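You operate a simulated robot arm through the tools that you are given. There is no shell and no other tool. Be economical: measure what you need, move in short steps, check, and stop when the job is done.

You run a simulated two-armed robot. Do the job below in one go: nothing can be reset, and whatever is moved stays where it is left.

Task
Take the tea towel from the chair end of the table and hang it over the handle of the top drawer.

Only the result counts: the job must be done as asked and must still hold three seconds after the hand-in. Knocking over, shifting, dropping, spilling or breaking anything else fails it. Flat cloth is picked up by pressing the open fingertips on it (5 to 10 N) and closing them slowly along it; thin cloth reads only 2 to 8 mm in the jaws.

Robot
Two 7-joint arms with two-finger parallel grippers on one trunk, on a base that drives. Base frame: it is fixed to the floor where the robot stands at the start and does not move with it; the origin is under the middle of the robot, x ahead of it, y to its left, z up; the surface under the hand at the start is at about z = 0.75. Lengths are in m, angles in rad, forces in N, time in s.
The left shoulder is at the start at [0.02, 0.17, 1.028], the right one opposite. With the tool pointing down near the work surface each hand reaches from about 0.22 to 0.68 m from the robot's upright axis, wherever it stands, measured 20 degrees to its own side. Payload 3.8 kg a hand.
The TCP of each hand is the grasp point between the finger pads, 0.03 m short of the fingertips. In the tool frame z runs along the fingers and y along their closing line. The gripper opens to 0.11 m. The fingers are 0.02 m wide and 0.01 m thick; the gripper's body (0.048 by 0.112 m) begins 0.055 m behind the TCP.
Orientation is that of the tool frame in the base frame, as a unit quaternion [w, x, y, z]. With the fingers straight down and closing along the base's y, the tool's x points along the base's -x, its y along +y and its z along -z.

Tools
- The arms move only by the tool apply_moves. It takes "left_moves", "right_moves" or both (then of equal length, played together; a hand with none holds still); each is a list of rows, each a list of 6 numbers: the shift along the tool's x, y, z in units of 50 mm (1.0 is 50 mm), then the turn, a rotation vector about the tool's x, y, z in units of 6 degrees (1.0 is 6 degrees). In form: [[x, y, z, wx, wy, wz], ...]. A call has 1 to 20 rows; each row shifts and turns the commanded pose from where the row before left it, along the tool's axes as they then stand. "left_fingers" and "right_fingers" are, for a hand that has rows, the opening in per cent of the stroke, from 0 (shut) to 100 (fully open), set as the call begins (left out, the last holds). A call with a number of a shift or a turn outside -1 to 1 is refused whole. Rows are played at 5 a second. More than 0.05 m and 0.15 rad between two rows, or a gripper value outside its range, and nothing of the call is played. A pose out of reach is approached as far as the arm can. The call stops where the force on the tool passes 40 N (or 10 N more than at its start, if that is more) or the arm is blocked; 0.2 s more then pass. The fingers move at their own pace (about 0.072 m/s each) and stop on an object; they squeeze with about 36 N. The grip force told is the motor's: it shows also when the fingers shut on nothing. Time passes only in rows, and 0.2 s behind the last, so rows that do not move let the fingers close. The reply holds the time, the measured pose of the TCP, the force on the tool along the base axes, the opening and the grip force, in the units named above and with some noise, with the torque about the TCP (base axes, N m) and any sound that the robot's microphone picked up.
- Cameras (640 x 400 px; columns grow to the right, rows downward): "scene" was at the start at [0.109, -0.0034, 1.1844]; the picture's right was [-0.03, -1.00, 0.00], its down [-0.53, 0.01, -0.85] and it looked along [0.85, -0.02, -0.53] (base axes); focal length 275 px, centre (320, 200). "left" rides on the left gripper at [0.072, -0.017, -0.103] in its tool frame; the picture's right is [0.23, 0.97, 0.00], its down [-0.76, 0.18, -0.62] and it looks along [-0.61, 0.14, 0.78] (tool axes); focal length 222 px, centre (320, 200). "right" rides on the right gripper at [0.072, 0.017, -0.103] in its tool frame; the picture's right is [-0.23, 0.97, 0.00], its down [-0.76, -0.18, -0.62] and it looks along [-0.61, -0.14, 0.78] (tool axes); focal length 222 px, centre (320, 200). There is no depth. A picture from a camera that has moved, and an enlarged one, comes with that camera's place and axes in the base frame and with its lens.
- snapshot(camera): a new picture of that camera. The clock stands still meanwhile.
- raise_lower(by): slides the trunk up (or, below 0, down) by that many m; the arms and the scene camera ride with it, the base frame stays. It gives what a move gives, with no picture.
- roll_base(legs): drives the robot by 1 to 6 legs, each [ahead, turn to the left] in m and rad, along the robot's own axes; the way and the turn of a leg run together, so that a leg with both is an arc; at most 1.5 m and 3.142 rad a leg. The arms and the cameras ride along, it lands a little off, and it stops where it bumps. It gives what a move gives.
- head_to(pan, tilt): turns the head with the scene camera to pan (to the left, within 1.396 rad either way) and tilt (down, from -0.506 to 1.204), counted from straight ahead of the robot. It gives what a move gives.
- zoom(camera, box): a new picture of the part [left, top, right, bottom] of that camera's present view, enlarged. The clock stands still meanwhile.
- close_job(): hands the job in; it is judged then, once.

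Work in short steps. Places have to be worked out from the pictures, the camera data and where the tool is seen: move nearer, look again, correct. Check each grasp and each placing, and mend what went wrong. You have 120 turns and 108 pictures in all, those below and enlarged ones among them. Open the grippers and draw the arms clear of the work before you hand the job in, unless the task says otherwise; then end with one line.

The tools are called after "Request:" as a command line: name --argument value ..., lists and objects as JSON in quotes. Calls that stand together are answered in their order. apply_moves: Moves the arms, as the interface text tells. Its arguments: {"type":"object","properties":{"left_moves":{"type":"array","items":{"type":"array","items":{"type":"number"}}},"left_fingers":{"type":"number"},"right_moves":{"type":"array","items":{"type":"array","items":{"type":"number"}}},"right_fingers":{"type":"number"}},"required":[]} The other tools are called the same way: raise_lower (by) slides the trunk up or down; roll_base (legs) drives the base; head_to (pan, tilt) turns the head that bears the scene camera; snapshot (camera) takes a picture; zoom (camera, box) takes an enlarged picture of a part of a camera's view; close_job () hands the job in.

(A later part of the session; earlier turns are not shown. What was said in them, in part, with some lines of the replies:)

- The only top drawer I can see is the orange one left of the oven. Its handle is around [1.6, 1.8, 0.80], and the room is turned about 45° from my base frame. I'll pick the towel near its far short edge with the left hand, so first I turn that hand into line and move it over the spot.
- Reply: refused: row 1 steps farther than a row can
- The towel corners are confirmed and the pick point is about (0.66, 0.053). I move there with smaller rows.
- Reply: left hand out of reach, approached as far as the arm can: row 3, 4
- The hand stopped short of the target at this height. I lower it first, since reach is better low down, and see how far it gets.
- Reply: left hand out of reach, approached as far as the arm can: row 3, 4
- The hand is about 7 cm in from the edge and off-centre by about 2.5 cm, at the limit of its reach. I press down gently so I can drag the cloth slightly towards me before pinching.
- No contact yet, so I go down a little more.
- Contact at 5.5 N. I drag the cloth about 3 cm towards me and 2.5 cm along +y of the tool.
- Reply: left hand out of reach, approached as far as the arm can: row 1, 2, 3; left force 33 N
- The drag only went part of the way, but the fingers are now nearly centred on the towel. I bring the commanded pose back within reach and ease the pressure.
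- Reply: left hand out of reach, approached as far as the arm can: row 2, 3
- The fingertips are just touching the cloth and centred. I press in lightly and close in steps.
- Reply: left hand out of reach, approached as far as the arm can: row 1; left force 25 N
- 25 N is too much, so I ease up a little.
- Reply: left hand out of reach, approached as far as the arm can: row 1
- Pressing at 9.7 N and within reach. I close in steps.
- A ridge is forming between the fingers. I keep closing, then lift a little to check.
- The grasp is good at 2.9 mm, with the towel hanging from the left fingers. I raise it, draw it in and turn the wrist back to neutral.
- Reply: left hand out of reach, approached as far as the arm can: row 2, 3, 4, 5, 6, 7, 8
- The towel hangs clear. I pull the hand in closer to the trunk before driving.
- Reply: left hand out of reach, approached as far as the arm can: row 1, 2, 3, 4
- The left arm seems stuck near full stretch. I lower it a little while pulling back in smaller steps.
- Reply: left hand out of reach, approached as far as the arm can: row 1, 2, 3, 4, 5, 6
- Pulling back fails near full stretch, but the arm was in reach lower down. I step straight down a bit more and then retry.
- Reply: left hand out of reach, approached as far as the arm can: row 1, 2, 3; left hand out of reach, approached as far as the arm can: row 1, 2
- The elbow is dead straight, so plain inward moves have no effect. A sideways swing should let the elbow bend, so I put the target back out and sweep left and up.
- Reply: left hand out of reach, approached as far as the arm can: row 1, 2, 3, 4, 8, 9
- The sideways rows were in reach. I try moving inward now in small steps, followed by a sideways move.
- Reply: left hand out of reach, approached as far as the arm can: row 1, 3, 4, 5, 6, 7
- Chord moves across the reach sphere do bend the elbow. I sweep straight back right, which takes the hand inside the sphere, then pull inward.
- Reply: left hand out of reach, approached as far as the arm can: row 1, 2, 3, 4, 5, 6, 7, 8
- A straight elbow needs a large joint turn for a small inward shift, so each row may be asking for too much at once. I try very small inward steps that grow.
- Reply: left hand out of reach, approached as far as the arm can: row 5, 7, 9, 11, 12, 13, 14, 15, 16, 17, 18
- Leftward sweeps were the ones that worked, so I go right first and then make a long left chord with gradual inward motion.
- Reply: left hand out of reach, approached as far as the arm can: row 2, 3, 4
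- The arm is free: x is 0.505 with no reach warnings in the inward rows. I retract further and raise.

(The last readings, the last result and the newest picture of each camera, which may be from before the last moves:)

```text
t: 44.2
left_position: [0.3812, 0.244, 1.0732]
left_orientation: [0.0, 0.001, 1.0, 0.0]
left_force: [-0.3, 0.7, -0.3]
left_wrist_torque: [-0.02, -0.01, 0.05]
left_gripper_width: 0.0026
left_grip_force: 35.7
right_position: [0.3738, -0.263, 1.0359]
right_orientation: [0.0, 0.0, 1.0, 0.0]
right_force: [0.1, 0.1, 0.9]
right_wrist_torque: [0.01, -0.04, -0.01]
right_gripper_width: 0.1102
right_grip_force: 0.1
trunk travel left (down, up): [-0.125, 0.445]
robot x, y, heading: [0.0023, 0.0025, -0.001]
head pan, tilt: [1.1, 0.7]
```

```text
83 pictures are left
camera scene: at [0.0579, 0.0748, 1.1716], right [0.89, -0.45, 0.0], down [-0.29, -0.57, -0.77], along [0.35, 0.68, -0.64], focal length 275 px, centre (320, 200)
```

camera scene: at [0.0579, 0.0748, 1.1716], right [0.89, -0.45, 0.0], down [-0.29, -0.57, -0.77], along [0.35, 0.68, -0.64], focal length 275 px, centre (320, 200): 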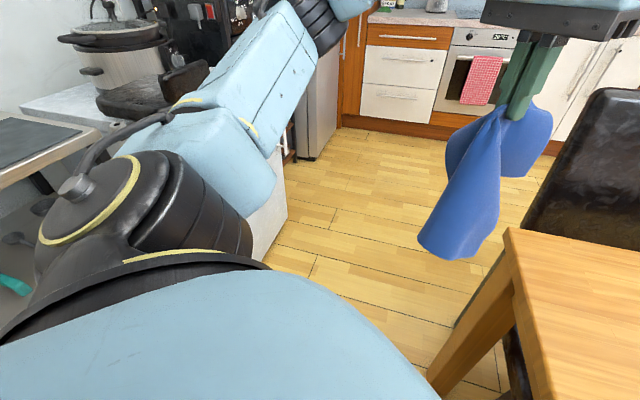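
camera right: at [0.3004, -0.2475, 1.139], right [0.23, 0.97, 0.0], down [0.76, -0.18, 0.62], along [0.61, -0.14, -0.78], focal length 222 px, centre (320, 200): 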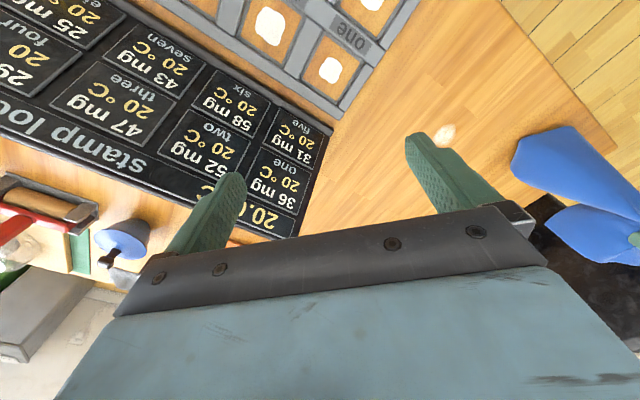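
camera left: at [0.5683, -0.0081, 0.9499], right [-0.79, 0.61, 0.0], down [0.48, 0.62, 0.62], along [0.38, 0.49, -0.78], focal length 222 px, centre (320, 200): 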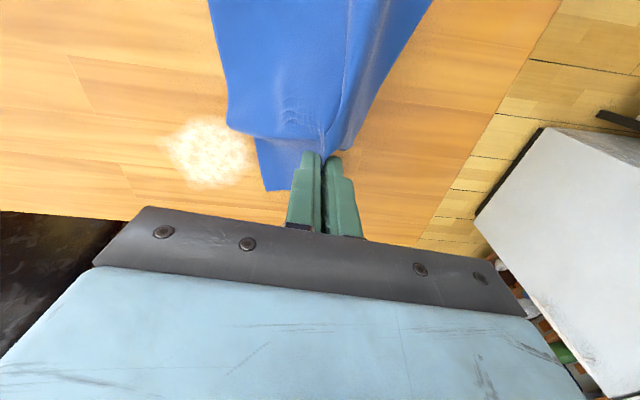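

The corridor between the table corner and the left cabinet is clear. I raise the trunk for clearance, turn left, and move off the table end.

Request:
raise_lower --by 0.2

Request:
roll_base --legs '[[0, 1.0], [0.3, 0]]'

Request:
head_to --pan -0.2 --tilt 0.5

Request:
snapshot --camera "scene"

```text
t: 46.4
left_position: [0.3818, 0.2441, 1.2718]
left_orientation: [0.0, 0.0, 1.0, 0.0]
left_force: [0.0, 0.1, 0.8]
left_wrist_torque: [-0.03, 0.03, 0.05]
left_gripper_width: 0.0025
left_grip_force: 36.0
right_position: [0.3746, -0.2636, 1.2351]
right_orientation: [-0.001, 0.0, 1.0, 0.0]
right_force: [-0.1, 0.5, -0.6]
right_wrist_torque: [-0.03, 0.02, -0.01]
right_gripper_width: 0.1099
right_grip_force: 0.0
trunk travel left (down, up): [-0.325, 0.245]
robot x, y, heading: [0.0005, -0.0023, 0.003]
head pan, tilt: [1.1, 0.7]
```

```text
t: 51.0
left_position: [0.1615, 0.7059, 1.273]
left_orientation: [0.0, -0.482, 0.876, 0.0]
left_force: [-0.2, 0.6, 0.0]
left_wrist_torque: [-0.01, 0.04, -0.05]
left_gripper_width: 0.0026
left_grip_force: 36.2
right_position: [0.5859, 0.4268, 1.2353]
right_orientation: [0.0, -0.481, 0.877, -0.001]
right_force: [-0.6, 0.5, -0.2]
right_wrist_torque: [0.0, 0.04, -0.05]
right_gripper_width: 0.1102
right_grip_force: 0.2
trunk travel left (down, up): [-0.325, 0.245]
robot x, y, heading: [0.1612, 0.2504, 1.003]
head pan, tilt: [1.1, 0.7]
```

```text
t: 52.5
left_position: [0.1606, 0.7068, 1.2742]
left_orientation: [0.0, -0.481, 0.877, 0.0]
left_force: [0.8, 1.0, -0.1]
left_wrist_torque: [0.03, 0.01, -0.06]
left_gripper_width: 0.0029
left_grip_force: 36.1
right_position: [0.585, 0.427, 1.236]
right_orientation: [-0.001, -0.481, 0.877, 0.0]
right_force: [1.0, 0.1, -0.1]
right_wrist_torque: [-0.02, 0.0, -0.06]
right_gripper_width: 0.1098
right_grip_force: 0.0
trunk travel left (down, up): [-0.325, 0.245]
robot x, y, heading: [0.1617, 0.2564, 1.004]
head pan, tilt: [-0.201, 0.499]
```

```text
82 pictures are left
camera scene: at [0.2351, 0.3358, 1.3893], right [0.72, -0.69, 0.0], down [-0.33, -0.34, -0.88], along [0.61, 0.63, -0.48], focal length 275 px, centre (320, 200)
```

scene: 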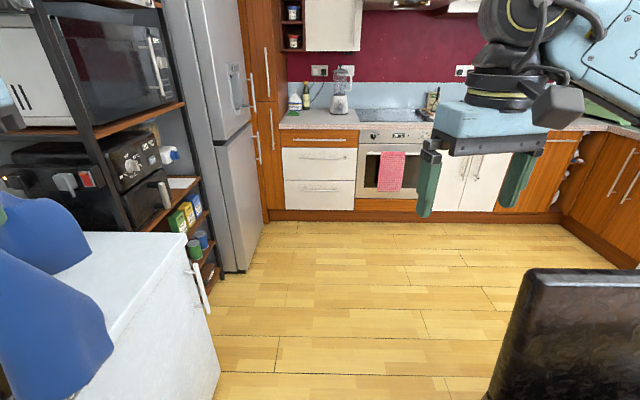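

Clear view now. I zoom on the drawer front to measure its position and orientation.

Request:
zoom --camera "scene" --box '[240, 100, 440, 225]'

```text
3.20 times, centred on (340, 162) of scene
camera zoom: at [0.2351, 0.3358, 1.3893], right [0.72, -0.69, 0.0], down [-0.33, -0.34, -0.88], along [0.61, 0.63, -0.48], focal length 880 px, centre (256, 320)
```

zoom: 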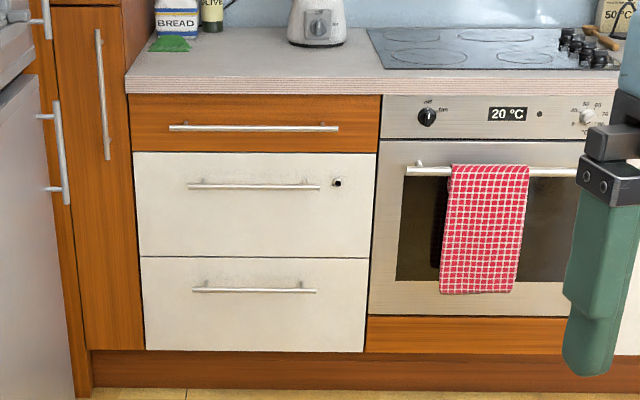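

The drawer face runs at 45° with its normal at heading ≈0.785. The handle centre is near (1.65, 1.80, 0.79) and about 0.40 m long. I turn to roughly that heading and drive closer.

Request:
roll_base --legs '[[0, -0.275], [1.2, 0]]'

Request:
head_to --pan 0.15 --tilt 0.7

Request:
snapshot --camera "scene"

```text
t: 59.5
left_position: [1.1806, 1.4876, 1.2732]
left_orientation: [0.001, -0.356, 0.934, 0.0]
left_force: [0.0, 0.2, 0.3]
left_wrist_torque: [-0.02, 0.01, 0.02]
left_gripper_width: 0.003
left_grip_force: 35.8
right_position: [1.5122, 1.1028, 1.2357]
right_orientation: [0.0, -0.355, 0.935, 0.0]
right_force: [1.4, -0.4, -0.5]
right_wrist_torque: [-0.01, 0.0, 0.01]
right_gripper_width: 0.1101
right_grip_force: 0.1
trunk travel left (down, up): [-0.325, 0.245]
robot x, y, heading: [1.0575, 1.0513, 0.724]
head pan, tilt: [-0.201, 0.499]
```

```text
t: 60.3
left_position: [1.1785, 1.4874, 1.2731]
left_orientation: [0.001, -0.356, 0.935, 0.0]
left_force: [0.1, 0.2, -0.2]
left_wrist_torque: [-0.02, 0.0, 0.03]
left_gripper_width: 0.0024
left_grip_force: 35.9
right_position: [1.5103, 1.1036, 1.2363]
right_orientation: [0.0, -0.355, 0.935, 0.0]
right_force: [0.2, 0.1, 0.9]
right_wrist_torque: [0.03, 0.04, 0.0]
right_gripper_width: 0.1101
right_grip_force: 0.1
trunk travel left (down, up): [-0.325, 0.245]
robot x, y, heading: [1.0558, 1.0529, 0.723]
head pan, tilt: [0.15, 0.7]
```

```text
80 pictures are left
camera scene: at [1.125, 1.1306, 1.3716], right [0.77, -0.64, 0.0], down [-0.41, -0.49, -0.77], along [0.49, 0.59, -0.64], focal length 275 px, centre (320, 200)
```

scene: 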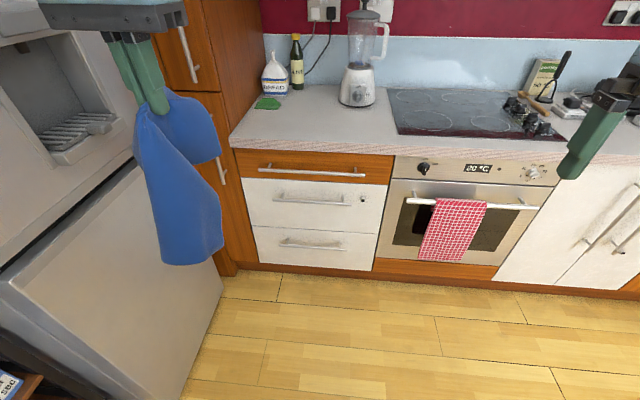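

I zoom on the handle for a precise fix.

Request:
zoom --camera "scene" --box '[220, 120, 412, 240]'

```text
3.33 times, centred on (316, 180) of scene
camera zoom: at [1.125, 1.1306, 1.3716], right [0.77, -0.64, 0.0], down [-0.41, -0.49, -0.77], along [0.49, 0.59, -0.64], focal length 916 px, centre (333, 267)
```

zoom: 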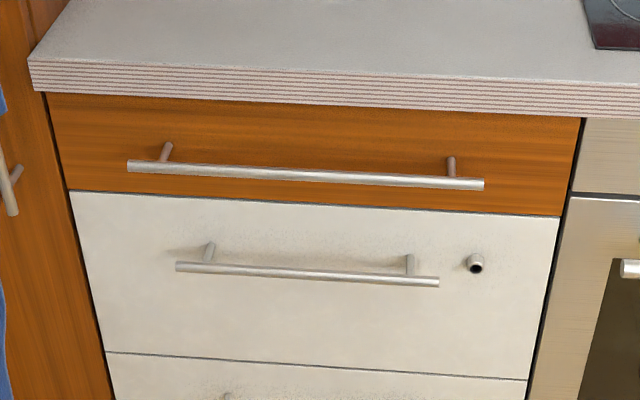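

The triangulated handle bar sits at n≈2.445 (distance along the face normal), l≈−0.115 (along the face), z≈0.79. It stands about 4.5 cm off the face, with the counter edge at z≈0.90. I drive up and square to it.

Request:
roll_base --legs '[[0, -0.08], [0.5, 0], [0, 0.142]]'

Request:
head_to --pan 0.2 --tilt 0.9

Request:
snapshot --camera "scene"

```text
t: 64.3
left_position: [1.543, 1.7928, 1.2734]
left_orientation: [0.001, -0.386, 0.923, 0.001]
left_force: [-0.3, 0.4, -0.4]
left_wrist_torque: [-0.01, 0.02, 0.0]
left_gripper_width: 0.0028
left_grip_force: 36.1
right_position: [1.8976, 1.4299, 1.235]
right_orientation: [0.0, -0.386, 0.922, 0.0]
right_force: [0.7, 0.9, 0.1]
right_wrist_torque: [-0.02, -0.01, -0.04]
right_gripper_width: 0.11
right_grip_force: 0.0
trunk travel left (down, up): [-0.325, 0.245]
robot x, y, heading: [1.4536, 1.3496, 0.794]
head pan, tilt: [0.15, 0.7]
```

```text
t: 65.0
left_position: [1.5437, 1.7919, 1.2736]
left_orientation: [0.0, -0.387, 0.922, 0.0]
left_force: [0.0, -0.1, -0.1]
left_wrist_torque: [0.01, -0.03, 0.03]
left_gripper_width: 0.0028
left_grip_force: 36.4
right_position: [1.8993, 1.4307, 1.2364]
right_orientation: [0.0, -0.386, 0.923, 0.001]
right_force: [0.2, -0.4, 0.6]
right_wrist_torque: [0.0, 0.0, 0.02]
right_gripper_width: 0.1099
right_grip_force: 0.2
trunk travel left (down, up): [-0.325, 0.245]
robot x, y, heading: [1.4498, 1.3472, 0.791]
head pan, tilt: [0.201, 0.901]
```

```text
78 pictures are left
camera scene: at [1.5034, 1.4263, 1.3555], right [0.84, -0.55, 0.0], down [-0.43, -0.66, -0.62], along [0.34, 0.52, -0.78], focal length 275 px, centre (320, 200)
```

scene: 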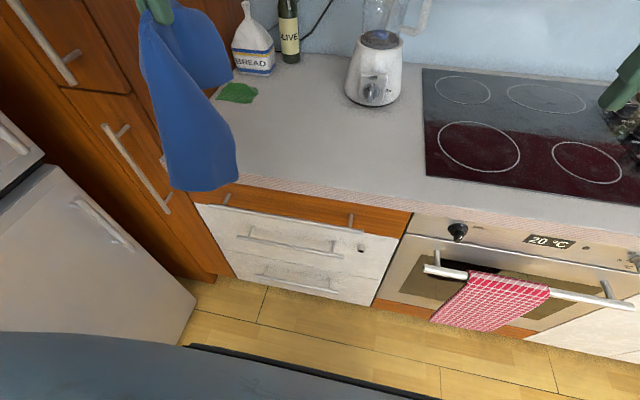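

Squared up: robot n=1.98, l=0.07, heading 0.79. I lower the trunk back and shift the hand sideways in line with the handle's middle.

Request:
raise_lower --by -0.2

Request:
apply_moves --left_moves '[[0.2, -0.6, 0, 0, 0, 0], [0.2, -0.6, 0, 0, 0, 0], [0, 0, 0.6, 0, 0, 0], [0, 0, 0, 0, 0, 0]]'

Request:
snapshot --camera "scene"

Request:
snapshot --camera "left"

Request:
snapshot --camera "right"

```text
t: 67.2
left_position: [1.5433, 1.7918, 1.0737]
left_orientation: [0.0, -0.386, 0.922, 0.0]
left_force: [0.1, 0.1, -0.7]
left_wrist_torque: [-0.01, -0.01, 0.01]
left_gripper_width: 0.0027
left_grip_force: 35.7
right_position: [1.8987, 1.4302, 1.0359]
right_orientation: [0.0, -0.386, 0.922, 0.0]
right_force: [-0.4, -0.2, 0.3]
right_wrist_torque: [-0.03, 0.02, 0.02]
right_gripper_width: 0.11
right_grip_force: 0.1
trunk travel left (down, up): [-0.125, 0.445]
robot x, y, heading: [1.4458, 1.3475, 0.792]
head pan, tilt: [0.201, 0.901]
```

```text
t: 68.2
left_position: [1.5683, 1.7347, 1.0444]
left_orientation: [0.0, -0.386, 0.922, -0.001]
left_force: [-0.1, 0.7, 0.1]
left_wrist_torque: [0.02, -0.02, 0.01]
left_gripper_width: 0.0028
left_grip_force: 35.6
right_position: [1.8986, 1.4295, 1.0353]
right_orientation: [-0.001, -0.386, 0.923, 0.0]
right_force: [-0.1, -0.5, 0.0]
right_wrist_torque: [-0.04, -0.03, -0.02]
right_gripper_width: 0.1099
right_grip_force: 0.1
trunk travel left (down, up): [-0.125, 0.445]
robot x, y, heading: [1.45, 1.3499, 0.792]
head pan, tilt: [0.201, 0.901]
```

```text
77 pictures are left
camera scene: at [1.5033, 1.4263, 1.1554], right [0.84, -0.55, 0.0], down [-0.43, -0.66, -0.62], along [0.34, 0.52, -0.78], focal length 275 px, centre (320, 200)
```

scene: 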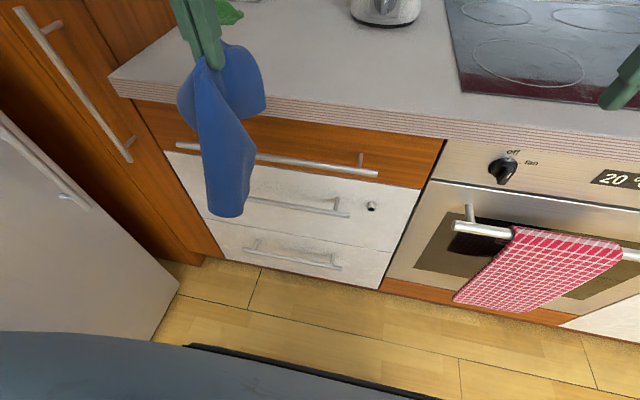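

```text
76 pictures are left
camera left: at [1.5323, 1.671, 1.1483], right [-0.85, 0.52, 0.0], down [0.41, 0.67, 0.62], along [0.33, 0.53, -0.78], focal length 222 px, centre (320, 200)
```

left: 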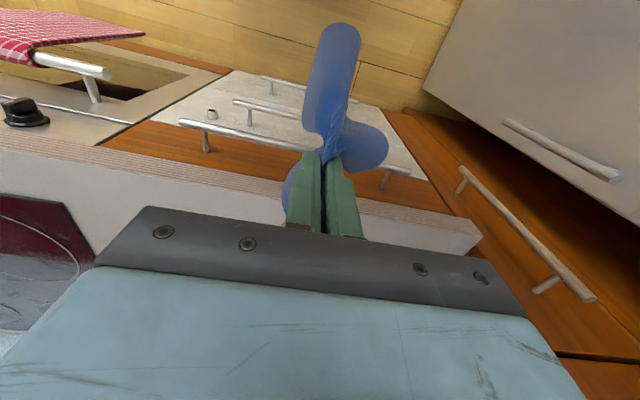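

```text
75 pictures are left
camera right: at [1.8353, 1.389, 1.139], right [-0.53, 0.85, 0.0], down [0.66, 0.42, 0.62], along [0.53, 0.33, -0.78], focal length 222 px, centre (320, 200)
```

right: 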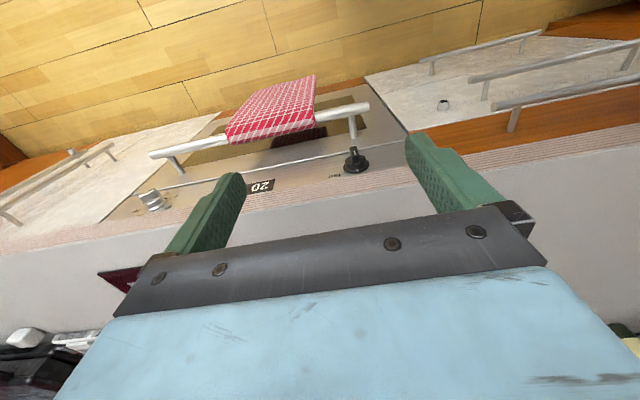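

The left camera confirms the handle ends at (1.793, 1.66) and (1.505, 1.945), z≈0.79, and the towel hangs with its long side towards me. I zoom in to gauge the gap behind the bar.

Request:
zoom --camera "left" --box '[160, 90, 320, 190]'

Request:
zoom --camera "scene" --box '[140, 40, 396, 200]'

```text
4.00 times, centred on (240, 140) of left
camera zoom: at [1.5323, 1.671, 1.1483], right [-0.85, 0.52, 0.0], down [0.41, 0.67, 0.62], along [0.33, 0.53, -0.78], focal length 888 px, centre (640, 440)
```

zoom: 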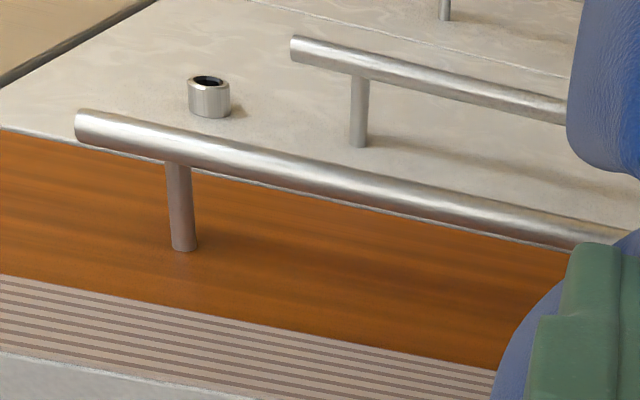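

```text
2.50 times, centred on (268, 120) of scene
camera zoom: at [1.5033, 1.4263, 1.1554], right [0.84, -0.55, 0.0], down [-0.43, -0.66, -0.62], along [0.34, 0.52, -0.78], focal length 687 px, centre (450, 400)
```

zoom: 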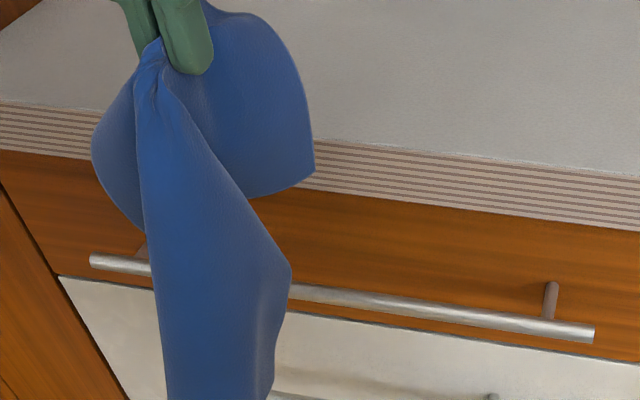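

The bar stands about 5 cm off the face and is about 14 mm thick. The counter edge is at n≈2.475, slightly overhanging. I bring the hand down in front of the bar and tilt the fingers about 13° forward, keeping the tail above bar height.

Request:
apply_moves --left_moves '[[-0.9, 0, 0, 0, 0, 0], [0, 0, 0.93, 0, 0, 0], [0, 0, 0.93, 0, 0, 0], [0, 0, 0.93, 0, 0, 0], [0, 0, 0, 0, -0.72, 0], [0, 0, 0, 0, -0.72, 0], [0, 0, 0, 0, -0.72, 0], [0, 0, 0, 0, 0, 0], [0, 0, 0, 0, 0, 0]]'

Request:
zoom --camera "scene" --box '[140, 40, 396, 200]'

Request:
snapshot --camera "left"

```text
t: 70.2
left_position: [1.6029, 1.7685, 0.9036]
left_orientation: [0.105, -0.384, 0.916, 0.044]
left_force: [0.3, 0.5, 0.7]
left_wrist_torque: [0.01, -0.01, -0.01]
left_gripper_width: 0.0027
left_grip_force: 36.6
right_position: [1.8989, 1.4302, 1.0352]
right_orientation: [0.001, -0.387, 0.922, 0.0]
right_force: [0.1, -0.7, 0.0]
right_wrist_torque: [0.01, 0.0, 0.03]
right_gripper_width: 0.1101
right_grip_force: 0.0
trunk travel left (down, up): [-0.125, 0.445]
robot x, y, heading: [1.4479, 1.3485, 0.792]
head pan, tilt: [0.201, 0.901]
```

```text
2.50 times, centred on (268, 120) of scene
camera zoom: at [1.5032, 1.4264, 1.1554], right [0.84, -0.55, 0.0], down [-0.43, -0.66, -0.62], along [0.34, 0.52, -0.78], focal length 687 px, centre (450, 400)
```

zoom: 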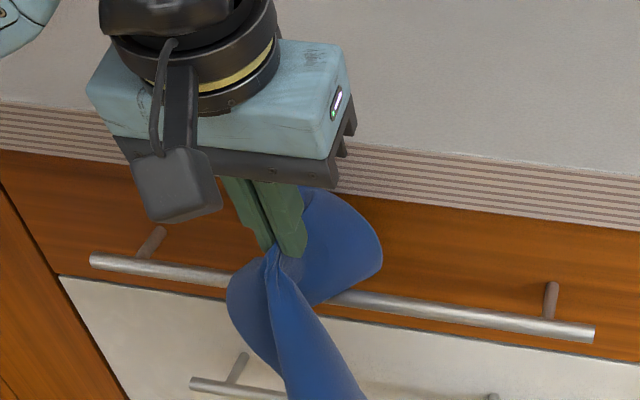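

```text
71 pictures are left
camera left: at [1.551, 1.6891, 0.9893], right [-0.85, 0.53, -0.05], down [0.3, 0.55, 0.78], along [0.44, 0.65, -0.63], focal length 222 px, centre (320, 200)
```

left: 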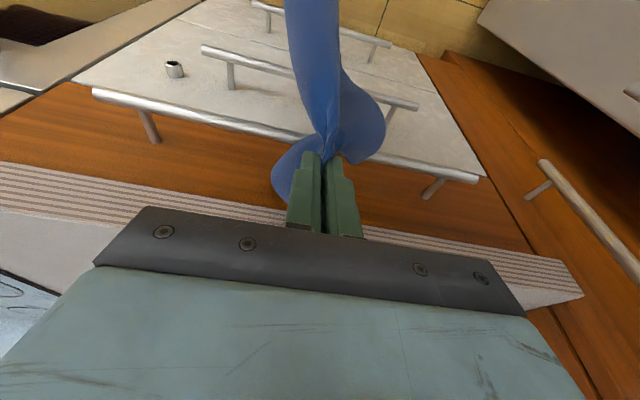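

I move straight forward above the bar in small rows so the tail goes behind it while the long part stays in front.

Request:
apply_moves --left_moves '[[-0.33, 0, 0.075, 0, 0, 0], [-0.33, 0, 0.075, 0, 0, 0], [-0.33, 0, 0.075, 0, 0, 0], [-0.28, 0, 0.065, 0, 0, 0], [0, 0, 0, 0, 0, 0], [0, 0, 0, 0, 0, 0]]'

Request:
zoom --camera "scene" --box '[140, 40, 396, 200]'

Request:
zoom --camera "left" --box '[200, 60, 456, 220]'

Request:
snapshot --camera "right"

```text
t: 71.6
left_position: [1.6441, 1.81, 0.9057]
left_orientation: [0.1, -0.383, 0.918, 0.043]
left_force: [-28.5, -26.6, -8.2]
left_wrist_torque: [-0.7, 0.72, 0.01]
left_gripper_width: 0.0028
left_grip_force: 35.5
right_position: [1.8958, 1.4285, 1.037]
right_orientation: [0.001, -0.386, 0.923, 0.001]
right_force: [-0.5, 0.3, -0.3]
right_wrist_torque: [0.0, 0.0, -0.01]
right_gripper_width: 0.11
right_grip_force: 0.2
trunk travel left (down, up): [-0.125, 0.445]
robot x, y, heading: [1.4471, 1.3507, 0.796]
head pan, tilt: [0.201, 0.901]
```

```text
2.50 times, centred on (268, 120) of scene
camera zoom: at [1.5005, 1.4241, 1.1556], right [0.84, -0.55, 0.0], down [-0.43, -0.66, -0.62], along [0.34, 0.52, -0.78], focal length 687 px, centre (450, 400)
```

zoom: 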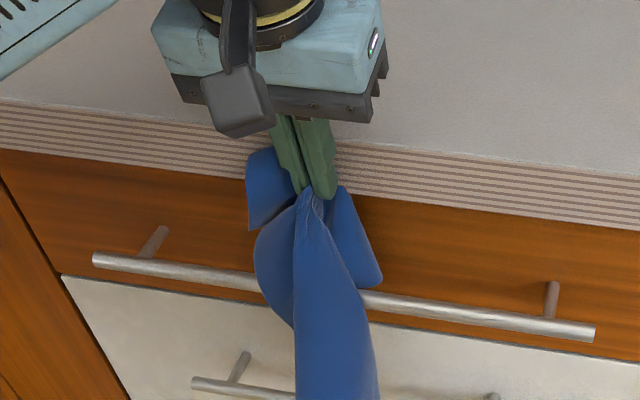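

```text
2.50 times, centred on (328, 140) of left
camera zoom: at [1.593, 1.7323, 0.9908], right [-0.85, 0.53, -0.05], down [0.3, 0.56, 0.77], along [0.44, 0.64, -0.63], focal length 555 px, centre (300, 350)
```

zoom: 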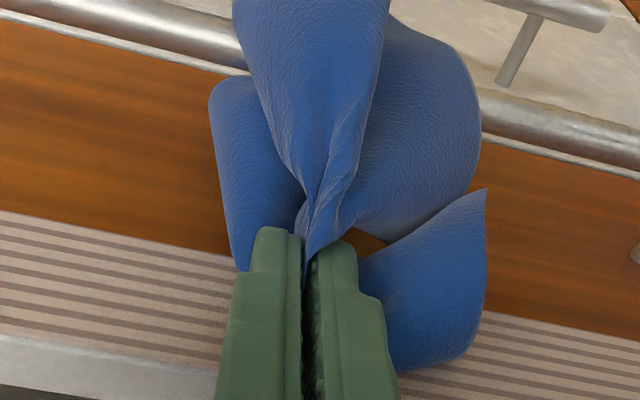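

```text
68 pictures are left
camera right: at [1.8325, 1.387, 1.1399], right [-0.53, 0.85, 0.0], down [0.66, 0.42, 0.63], along [0.53, 0.33, -0.78], focal length 222 px, centre (320, 200)
```

right: 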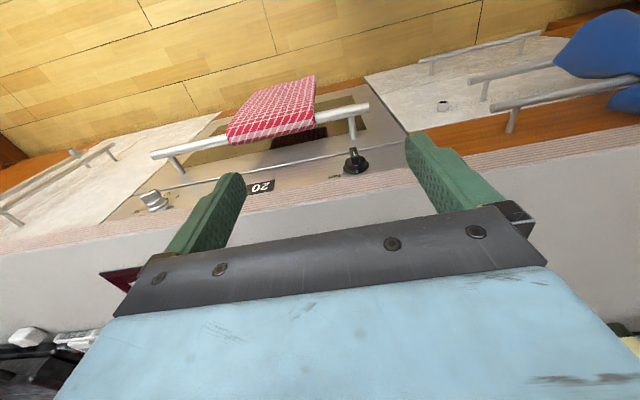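

The fingers touch the counter edge at n≈2.46, so the overhang is larger than I judged and a steeper tilt is needed. The tail corners lie behind the bar. I back off about 1.7 cm and tilt another 12°.

Request:
apply_moves --left_moves '[[0.25, 0, 0.05, 0, 0, 0], [0.22, 0, 0.04, 0, 0, 0], [0, 0, 0, 0, -1, 0], [0, 0, 0, 0, -1, 0], [0, 0, 0, 0, 0, 0], [0, 0, 0, 0, 0, 0]]'

Request:
zoom --camera "scene" --box '[140, 40, 396, 200]'

Request:
zoom --camera "left" --box '[200, 60, 456, 220]'

```text
t: 73.0
left_position: [1.6328, 1.7984, 0.895]
left_orientation: [0.2, -0.376, 0.901, 0.083]
left_force: [0.3, 0.8, -0.6]
left_wrist_torque: [-0.02, 0.0, 0.0]
left_gripper_width: 0.0027
left_grip_force: 36.5
right_position: [1.8987, 1.4309, 1.0357]
right_orientation: [0.0, -0.386, 0.922, 0.001]
right_force: [-0.3, 0.0, 0.1]
right_wrist_torque: [-0.01, -0.01, 0.0]
right_gripper_width: 0.1101
right_grip_force: 0.0
trunk travel left (down, up): [-0.125, 0.445]
robot x, y, heading: [1.449, 1.3473, 0.793]
head pan, tilt: [0.201, 0.901]
```

```text
2.50 times, centred on (268, 120) of scene
camera zoom: at [1.5032, 1.4264, 1.1554], right [0.84, -0.55, 0.0], down [-0.43, -0.66, -0.62], along [0.34, 0.52, -0.78], focal length 687 px, centre (450, 400)
```

zoom: 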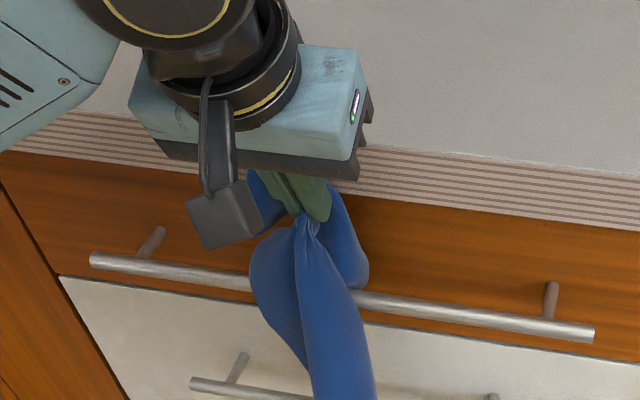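

```text
2.50 times, centred on (328, 140) of left
camera zoom: at [1.5702, 1.7088, 0.9586], right [-0.84, 0.54, -0.1], down [0.17, 0.43, 0.89], along [0.52, 0.73, -0.45], focal length 555 px, centre (300, 350)
```

zoom: 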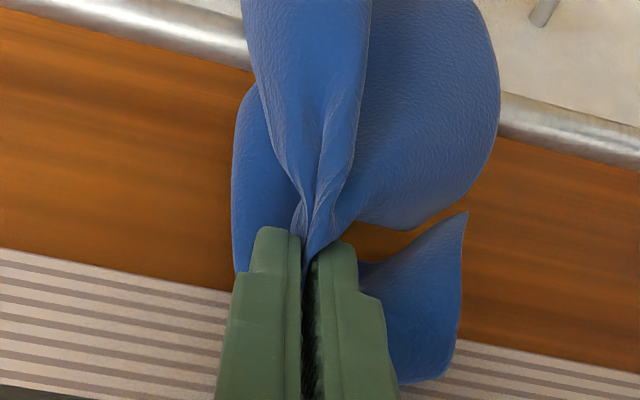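

Positioned as planned. I go down 2.7 cm, then slide along the tilted finger axis between counter and bar.

Request:
apply_moves --left_moves '[[0.12, 0, 0.25, 0, 0, 0], [0.12, 0, 0.25, 0, 0, 0], [0, 0, 0.3, 0, 0, 0], [0, 0, 0.3, 0, 0, 0], [0, 0, 0, 0, 0, 0]]'

Request:
zoom --camera "scene" --box '[140, 40, 396, 200]'

Request:
zoom --camera "left" --box '[200, 60, 456, 220]'

```text
t: 74.2
left_position: [1.6434, 1.8071, 0.8402]
left_orientation: [0.2, -0.377, 0.901, 0.083]
left_force: [0.8, 0.0, -0.2]
left_wrist_torque: [0.0, 0.03, 0.01]
left_gripper_width: 0.0027
left_grip_force: 36.1
right_position: [1.8985, 1.4299, 1.0353]
right_orientation: [0.0, -0.385, 0.923, 0.0]
right_force: [-0.3, -0.3, 0.2]
right_wrist_torque: [0.0, 0.0, 0.02]
right_gripper_width: 0.1098
right_grip_force: 0.0
trunk travel left (down, up): [-0.125, 0.445]
robot x, y, heading: [1.4497, 1.3483, 0.794]
head pan, tilt: [0.201, 0.901]
```

```text
2.50 times, centred on (268, 120) of scene
camera zoom: at [1.5032, 1.4264, 1.1554], right [0.84, -0.55, 0.0], down [-0.43, -0.66, -0.62], along [0.34, 0.52, -0.78], focal length 687 px, centre (450, 400)
```

zoom: 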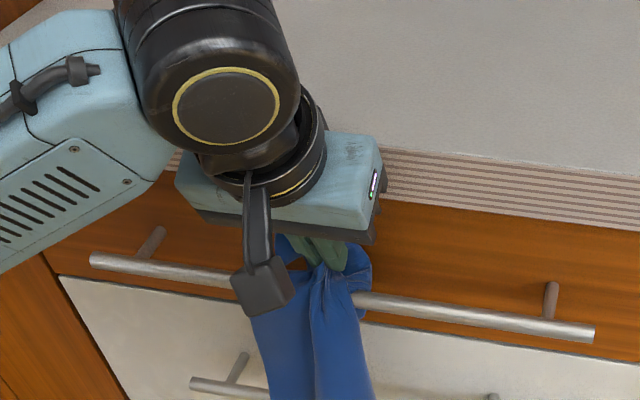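

```text
2.50 times, centred on (328, 140) of left
camera zoom: at [1.5798, 1.7171, 0.9049], right [-0.84, 0.54, -0.1], down [0.17, 0.43, 0.89], along [0.52, 0.73, -0.45], focal length 555 px, centre (300, 350)
```

zoom: 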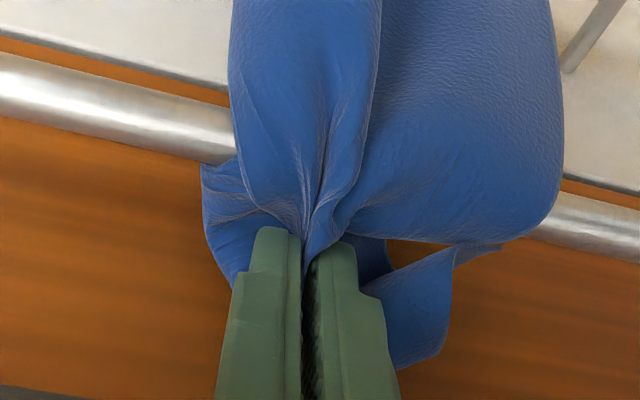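

It works: the long part drapes over the front of the bar and the tail is behind. I continue pushing down behind the bar.

Request:
apply_moves --left_moves '[[0.02, 0, 0.28, 0, 0, 0], [0.02, 0, 0.28, 0, 0, 0], [0.02, 0, 0.28, 0, 0, 0], [0, 0, 0.25, 0, 0, 0], [0, 0, 0, 0, 0, 0]]'

Request:
zoom --camera "scene" --box '[140, 40, 396, 200]'

Request:
zoom --camera "left" --box '[200, 60, 456, 220]'

```text
t: 74.9
left_position: [1.6473, 1.811, 0.8148]
left_orientation: [0.204, -0.374, 0.901, 0.084]
left_force: [-14.3, -11.4, 8.0]
left_wrist_torque: [0.92, -1.35, -0.25]
left_gripper_width: 0.0027
left_grip_force: 35.9
right_position: [1.8969, 1.4287, 1.0365]
right_orientation: [0.002, -0.386, 0.922, 0.0]
right_force: [-0.1, -0.5, 0.6]
right_wrist_torque: [-0.01, -0.03, 0.04]
right_gripper_width: 0.1101
right_grip_force: 0.2
trunk travel left (down, up): [-0.125, 0.445]
robot x, y, heading: [1.4504, 1.3484, 0.797]
head pan, tilt: [0.201, 0.901]
stopped in row 3 (left hand): the force on the tool passed its limit at 46 N (the readings are from after the stop); the commanded pose is now the measured one
```

```text
2.50 times, centred on (268, 120) of scene
camera zoom: at [1.5007, 1.4245, 1.1556], right [0.84, -0.55, 0.0], down [-0.43, -0.66, -0.62], along [0.34, 0.52, -0.78], focal length 687 px, centre (450, 400)
```

zoom: 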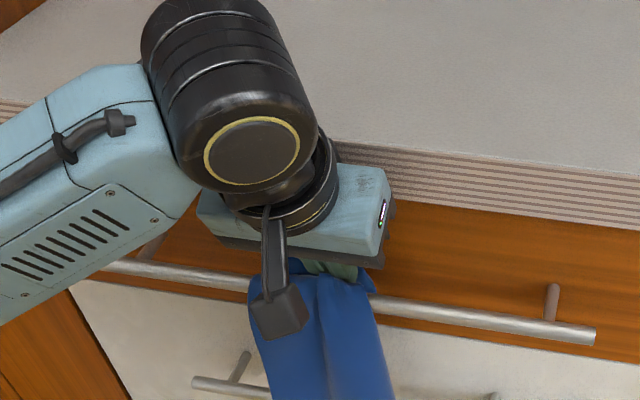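

```text
2.50 times, centred on (328, 140) of left
camera zoom: at [1.5839, 1.7213, 0.8789], right [-0.83, 0.54, -0.1], down [0.17, 0.42, 0.89], along [0.53, 0.72, -0.45], focal length 555 px, centre (300, 350)
```

zoom: 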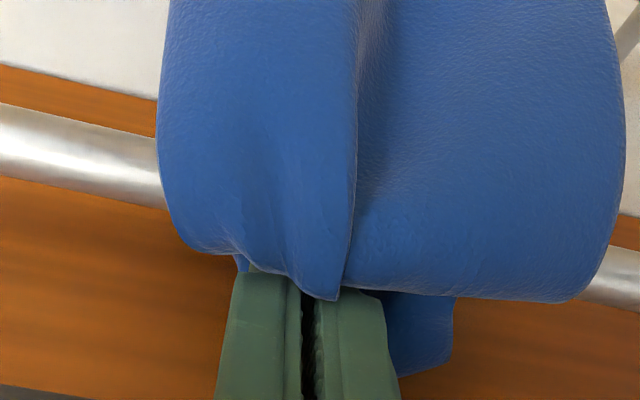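

The force and torque suggest the gripper body met the counter's top edge. I back off 2 cm, tilt 8° more and go in again.

Request:
apply_moves --left_moves '[[0, 0, -0.2, 0, 0, 0], [0, 0, -0.2, 0, 0, 0], [0, 0, 0, 0, -0.7, 0], [0, 0, 0, 0, -0.63, 0], [0.02, 0, 0.22, 0, 0, 0], [0.02, 0, 0.22, 0, 0, 0], [0.02, 0, 0.22, 0, 0, 0], [0, 0, 0.2, 0, 0, 0], [0, 0, 0, 0, 0, 0]]'

Request:
zoom --camera "left" --box '[200, 60, 456, 220]'

Request:
snapshot --camera "scene"

```text
t: 76.6
left_position: [1.652, 1.8165, 0.8048]
left_orientation: [0.268, -0.365, 0.885, 0.107]
left_force: [-18.1, -14.1, 18.6]
left_wrist_torque: [-0.49, 0.54, 0.04]
left_gripper_width: 0.0031
left_grip_force: 36.3
right_position: [1.895, 1.4283, 1.0379]
right_orientation: [0.002, -0.387, 0.922, 0.0]
right_force: [0.7, 0.0, 0.3]
right_wrist_torque: [0.02, -0.01, 0.01]
right_gripper_width: 0.1102
right_grip_force: 0.1
trunk travel left (down, up): [-0.125, 0.445]
robot x, y, heading: [1.4515, 1.3498, 0.793]
head pan, tilt: [0.201, 0.901]
stopped in row 8 (left hand): the force on the tool passed its limit at 49 N (the readings are from after the stop); the commanded pose is now the measured one
```

```text
2.50 times, centred on (328, 140) of left
camera zoom: at [1.5828, 1.7216, 0.8512], right [-0.82, 0.56, -0.13], down [0.08, 0.33, 0.94], along [0.57, 0.76, -0.32], focal length 555 px, centre (300, 350)
```

zoom: 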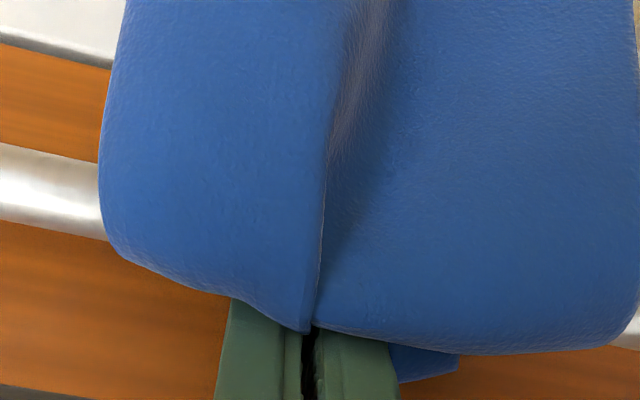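

```text
60 pictures are left
camera scene: at [1.4997, 1.4235, 1.1559], right [0.84, -0.54, 0.0], down [-0.42, -0.66, -0.62], along [0.34, 0.52, -0.78], focal length 275 px, centre (320, 200)
```

scene: 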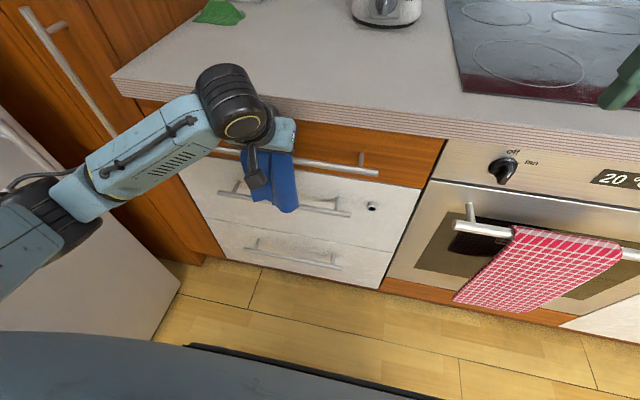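

The fingertips now touch the drawer face behind the bar, so the cloth is fully over it. I ease back a couple of mm, open partly, and check that the cloth stays.

Request:
apply_moves --left_moves '[[0, 0, -0.05, 0, 0, 0], [0, 0, 0, 0, 0, 0], [0, 0, 0, 0, 0, 0]]'

Request:
apply_moves --left_moves '[[0, 0, 0, 0, 0, 0], [0, 0, 0, 0, 0, 0], [0, 0, 0, 0, 0, 0], [0, 0, 0, 0, 0, 0]]' --left_fingers 20

Request:
zoom --camera "left" --box '[160, 0, 480, 200]'

Request:
zoom --camera "scene" --box '[180, 90, 340, 240]'

```text
t: 77.4
left_position: [1.6535, 1.8159, 0.8042]
left_orientation: [0.268, -0.367, 0.884, 0.109]
left_force: [-17.5, -10.4, 16.3]
left_wrist_torque: [-0.43, 0.5, 0.03]
left_gripper_width: 0.0027
left_grip_force: 36.2
right_position: [1.8957, 1.428, 1.0362]
right_orientation: [0.002, -0.387, 0.922, 0.0]
right_force: [-0.1, 0.7, 0.2]
right_wrist_torque: [0.02, 0.01, 0.0]
right_gripper_width: 0.1101
right_grip_force: 0.0
trunk travel left (down, up): [-0.125, 0.445]
robot x, y, heading: [1.4542, 1.3502, 0.794]
head pan, tilt: [0.201, 0.901]
```

```text
t: 78.4
left_position: [1.6524, 1.8164, 0.8024]
left_orientation: [0.267, -0.366, 0.885, 0.108]
left_force: [-11.4, -16.0, 11.2]
left_wrist_torque: [-0.51, 0.53, -0.1]
left_gripper_width: 0.011
left_grip_force: 0.0
right_position: [1.8968, 1.4284, 1.0365]
right_orientation: [0.001, -0.387, 0.922, 0.0]
right_force: [0.1, 0.0, 0.0]
right_wrist_torque: [0.0, 0.03, 0.0]
right_gripper_width: 0.1101
right_grip_force: 0.1
trunk travel left (down, up): [-0.125, 0.445]
robot x, y, heading: [1.447, 1.3499, 0.792]
head pan, tilt: [0.201, 0.901]
```

```text
2.00 times, centred on (320, 100) of left
camera zoom: at [1.5839, 1.7207, 0.8511], right [-0.82, 0.56, -0.13], down [0.08, 0.33, 0.94], along [0.56, 0.76, -0.32], focal length 444 px, centre (320, 400)
```

zoom: 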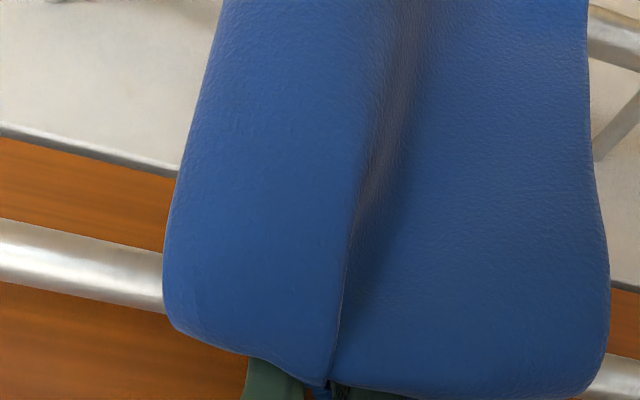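

```text
2.67 times, centred on (260, 165) of scene
camera zoom: at [1.5012, 1.4239, 1.1557], right [0.84, -0.54, 0.0], down [-0.43, -0.66, -0.62], along [0.34, 0.52, -0.78], focal length 733 px, centre (480, 293)
```

zoom: 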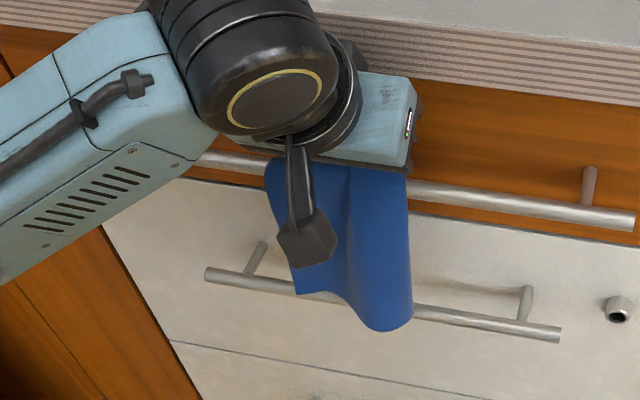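

The fingers are opening and the towel is still draped. I ease out a few mm, let them open more, then check.

Request:
apply_moves --left_moves '[[0, 0, -0.08, 0, 0, 0], [0, 0, -0.08, 0, 0, 0], [0, 0, 0, 0, 0, 0], [0, 0, 0, 0, 0, 0]]' --left_fingers 30

Request:
zoom --camera "left" --box '[160, 40, 480, 240]'

```text
t: 79.4
left_position: [1.6502, 1.8151, 0.808]
left_orientation: [0.266, -0.367, 0.885, 0.108]
left_force: [0.3, 0.1, -0.6]
left_wrist_torque: [0.02, 0.01, 0.05]
left_gripper_width: 0.0331
left_grip_force: 0.0
right_position: [1.8974, 1.4312, 1.0348]
right_orientation: [0.0, -0.387, 0.922, 0.001]
right_force: [0.0, 0.1, 0.0]
right_wrist_torque: [-0.02, 0.02, 0.0]
right_gripper_width: 0.1099
right_grip_force: 0.1
trunk travel left (down, up): [-0.125, 0.445]
robot x, y, heading: [1.4463, 1.3465, 0.792]
head pan, tilt: [0.201, 0.901]
```

```text
2.00 times, centred on (320, 140) of left
camera zoom: at [1.5814, 1.7199, 0.8563], right [-0.82, 0.55, -0.13], down [0.08, 0.34, 0.94], along [0.56, 0.76, -0.32], focal length 444 px, centre (320, 320)
```

zoom: 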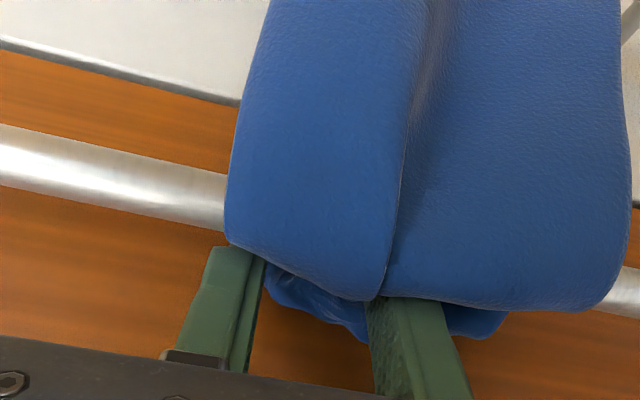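

Released, and the cloth holds on the bar. I withdraw slowly along the finger axis.

Request:
apply_moves --left_moves '[[0, 0, -0.2, 0, 0, 0], [0, 0, -0.2, 0, 0, 0], [0, 0, -0.3, 0, 0, 0], [0, 0, -0.3, 0, 0, 0], [0, 0, 0, 0, 0, 0]]'

Request:
snapshot --camera "left"

Request:
zoom --camera "scene" --box '[140, 60, 396, 240]'

```text
t: 80.6
left_position: [1.6306, 1.7961, 0.8504]
left_orientation: [0.266, -0.368, 0.884, 0.108]
left_force: [-1.0, 0.4, 1.3]
left_wrist_torque: [-0.01, -0.01, 0.04]
left_gripper_width: 0.033
left_grip_force: 0.0
right_position: [1.8989, 1.4307, 1.0355]
right_orientation: [-0.001, -0.387, 0.922, -0.001]
right_force: [-0.7, -0.1, 0.5]
right_wrist_torque: [0.0, 0.01, -0.01]
right_gripper_width: 0.1101
right_grip_force: 0.1
trunk travel left (down, up): [-0.125, 0.445]
robot x, y, heading: [1.4485, 1.3505, 0.798]
head pan, tilt: [0.201, 0.901]
```

```text
56 pictures are left
camera left: at [1.5619, 1.7007, 0.8982], right [-0.82, 0.55, -0.13], down [0.08, 0.34, 0.94], along [0.56, 0.76, -0.32], focal length 222 px, centre (320, 200)
```

left: 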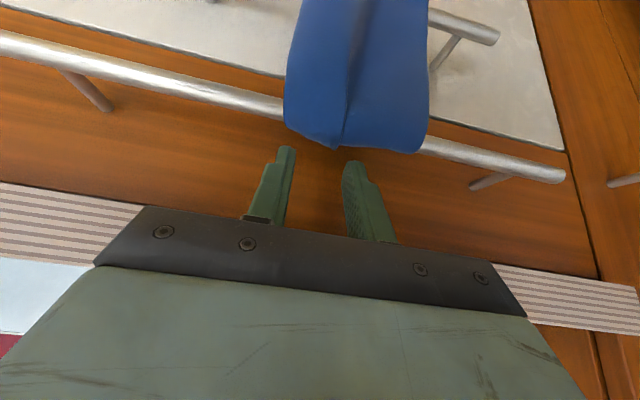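

```text
2.22 times, centred on (268, 150) of scene
camera zoom: at [1.5024, 1.426, 1.1554], right [0.84, -0.54, 0.0], down [-0.43, -0.66, -0.62], along [0.34, 0.52, -0.78], focal length 611 px, centre (436, 311)
```

zoom: 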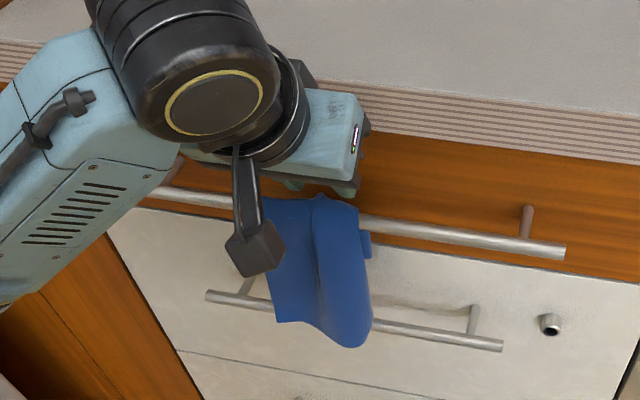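

The towel hangs on the bar by itself. I draw the hand fully clear, back and up.

Request:
apply_moves --left_moves '[[0, 0, -0.7, 0, 0, 0], [0, 0, -0.8, 0, 0, 0], [0.4, 0, -0.6, 0, 0, 0], [0.4, 0, -0.7, 0, 0, 0], [0.4, 0, -0.7, 0, 0, 0], [0, 0, 0, 0, 0.9, 0], [0, 0, 0, 0, 0.9, 0], [0, 0, 0, 0, 0.9, 0], [0, 0, 0, 0, 0.9, 0], [0, 0, 0, 0, 0.9, 0], [0, 0, 0, 0, 0.9, 0], [0, 0, 0, 0, 0, 0]]' --left_fingers 100

Request:
snapshot --camera "scene"

Request:
zoom --camera "left" --box '[160, 40, 480, 240]'

```text
t: 83.2
left_position: [1.5598, 1.7121, 0.9807]
left_orientation: [0.008, -0.382, 0.924, 0.002]
left_force: [-1.3, 0.0, 0.6]
left_wrist_torque: [-0.01, 0.02, -0.03]
left_gripper_width: 0.1099
left_grip_force: 0.2
left hand out of reach, approached as far as the arm can: row 4, 5
right_position: [1.8976, 1.4307, 1.0371]
right_orientation: [-0.001, -0.387, 0.922, 0.0]
right_force: [-0.2, -0.4, -0.2]
right_wrist_torque: [-0.02, 0.01, -0.02]
right_gripper_width: 0.1101
right_grip_force: 0.1
trunk travel left (down, up): [-0.125, 0.445]
robot x, y, heading: [1.4495, 1.3518, 0.789]
head pan, tilt: [0.201, 0.901]
```

```text
54 pictures are left
camera scene: at [1.5024, 1.426, 1.1554], right [0.84, -0.54, 0.0], down [-0.43, -0.66, -0.62], along [0.34, 0.52, -0.78], focal length 275 px, centre (320, 200)
```

scene: 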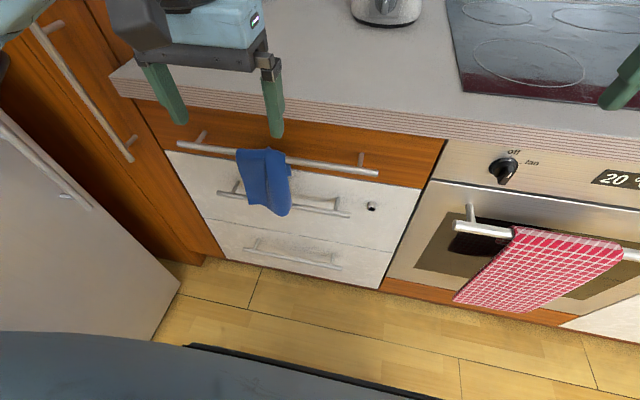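

```text
2.00 times, centred on (320, 140) of left
camera zoom: at [1.522, 1.6477, 1.0845], right [-0.85, 0.53, -0.01], down [0.4, 0.66, 0.64], along [0.34, 0.54, -0.77], focal length 444 px, centre (320, 320)
```

zoom: 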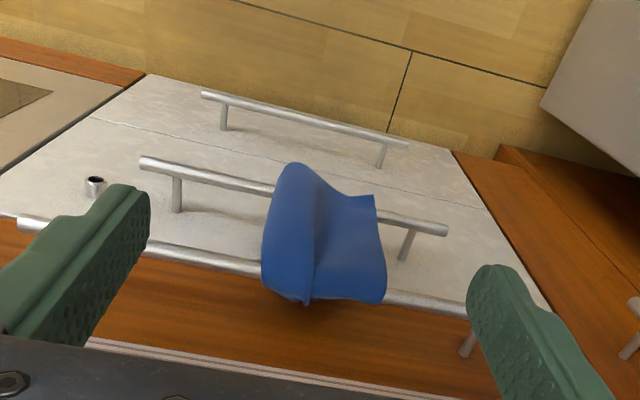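

The towel is hanging over the top drawer's bar. I roll back 0.25 m to clear the arms and check that it isn't slipping.

Request:
roll_base --legs '[[-0.25, 0]]'

Request:
head_to --pan 0.2 --tilt 0.75

Request:
zoom --camera "scene" --box '[180, 90, 420, 240]'

```text
t: 85.1
left_position: [1.3862, 1.5349, 0.98]
left_orientation: [0.009, -0.381, 0.924, 0.001]
left_force: [-0.2, 0.2, -0.1]
left_wrist_torque: [0.02, 0.0, -0.02]
left_gripper_width: 0.1101
left_grip_force: 0.1
right_position: [1.7237, 1.2515, 1.0347]
right_orientation: [0.0, -0.385, 0.923, 0.0]
right_force: [0.7, 0.4, -0.5]
right_wrist_torque: [-0.01, -0.02, 0.0]
right_gripper_width: 0.1099
right_grip_force: 0.1
trunk travel left (down, up): [-0.125, 0.445]
robot x, y, heading: [1.2731, 1.1714, 0.792]
head pan, tilt: [0.201, 0.901]
```

```text
t: 85.8
left_position: [1.3867, 1.5367, 0.9818]
left_orientation: [0.009, -0.382, 0.924, 0.002]
left_force: [0.6, -0.4, -0.6]
left_wrist_torque: [0.01, -0.04, 0.0]
left_gripper_width: 0.1098
left_grip_force: 0.0
right_position: [1.7241, 1.2516, 1.0358]
right_orientation: [0.0, -0.385, 0.923, 0.0]
right_force: [0.5, -0.4, -0.6]
right_wrist_torque: [0.02, 0.03, -0.01]
right_gripper_width: 0.11
right_grip_force: 0.0
trunk travel left (down, up): [-0.125, 0.445]
robot x, y, heading: [1.2738, 1.1697, 0.795]
head pan, tilt: [0.201, 0.75]
```

```text
2.67 times, centred on (300, 165) of scene
camera zoom: at [1.3325, 1.2553, 1.1673], right [0.84, -0.55, 0.0], down [-0.37, -0.57, -0.73], along [0.4, 0.61, -0.68], focal length 733 px, centre (373, 293)
```

zoom: 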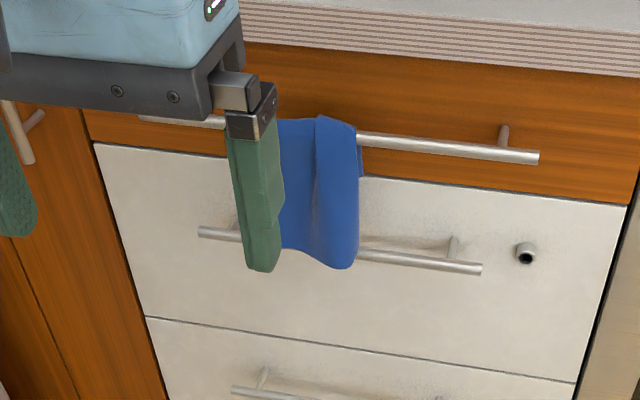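

It looks stable, with the tail visible behind the bar. I wait a few seconds and compare.

Request:
apply_moves --left_moves '[[0, 0.5, 0, 0, 0, 0], [0, 0.5, 0, 0, 0, 0], [0, 0.5, 0, 0, 0, 0], [0, 0, 0, 0, 0, 0], [0, 0, 0, 0, 0, 0], [0, 0, 0, 0, 0, 0], [0, 0, 0, 0, 0, 0], [0, 0, 0, 0, 0, 0], [0, 0, 0, 0, 0, 0], [0, 0, 0, 0, 0, 0], [0, 0, 0, 0, 0, 0], [0, 0, 0, 0, 0, 0], [0, 0, 0, 0, 0, 0], [0, 0, 0, 0, 0, 0], [0, 0, 0, 0, 0, 0], [0, 0, 0, 0, 0, 0], [0, 0, 0, 0, 0, 0], [0, 0, 0, 0, 0, 0]]'

Request:
zoom --camera "scene" --box '[180, 90, 420, 240]'

```text
t: 89.6
left_position: [1.3344, 1.5871, 0.982]
left_orientation: [0.008, -0.382, 0.924, 0.002]
left_force: [-1.2, -0.6, 0.5]
left_wrist_torque: [0.0, -0.02, 0.02]
left_gripper_width: 0.11
left_grip_force: 0.2
right_position: [1.7235, 1.2527, 1.0354]
right_orientation: [0.0, -0.385, 0.923, 0.001]
right_force: [0.2, 0.1, -1.3]
right_wrist_torque: [-0.03, 0.03, 0.02]
right_gripper_width: 0.1101
right_grip_force: 0.0
trunk travel left (down, up): [-0.125, 0.445]
robot x, y, heading: [1.2779, 1.1668, 0.799]
head pan, tilt: [0.201, 0.75]
```

```text
2.67 times, centred on (300, 165) of scene
camera zoom: at [1.3325, 1.2553, 1.1673], right [0.84, -0.55, 0.0], down [-0.37, -0.57, -0.73], along [0.4, 0.61, -0.68], focal length 733 px, centre (373, 293)
```

zoom: 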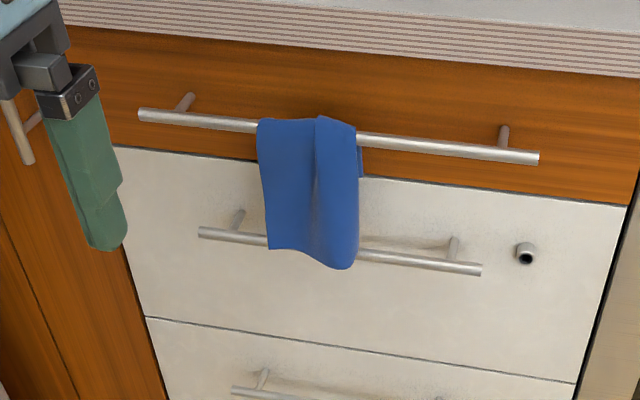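

The towel hasn't moved over about 4 s, both grippers are open and both arms are clear. I hand the job in.

Request:
close_job

```text
The job is handed in.
```

The blue tea towel from the chair end of the table now hangs over the handle of the top drawer, the orange one left of the oven. It did not slip in the roughly four seconds I watched before handing in.
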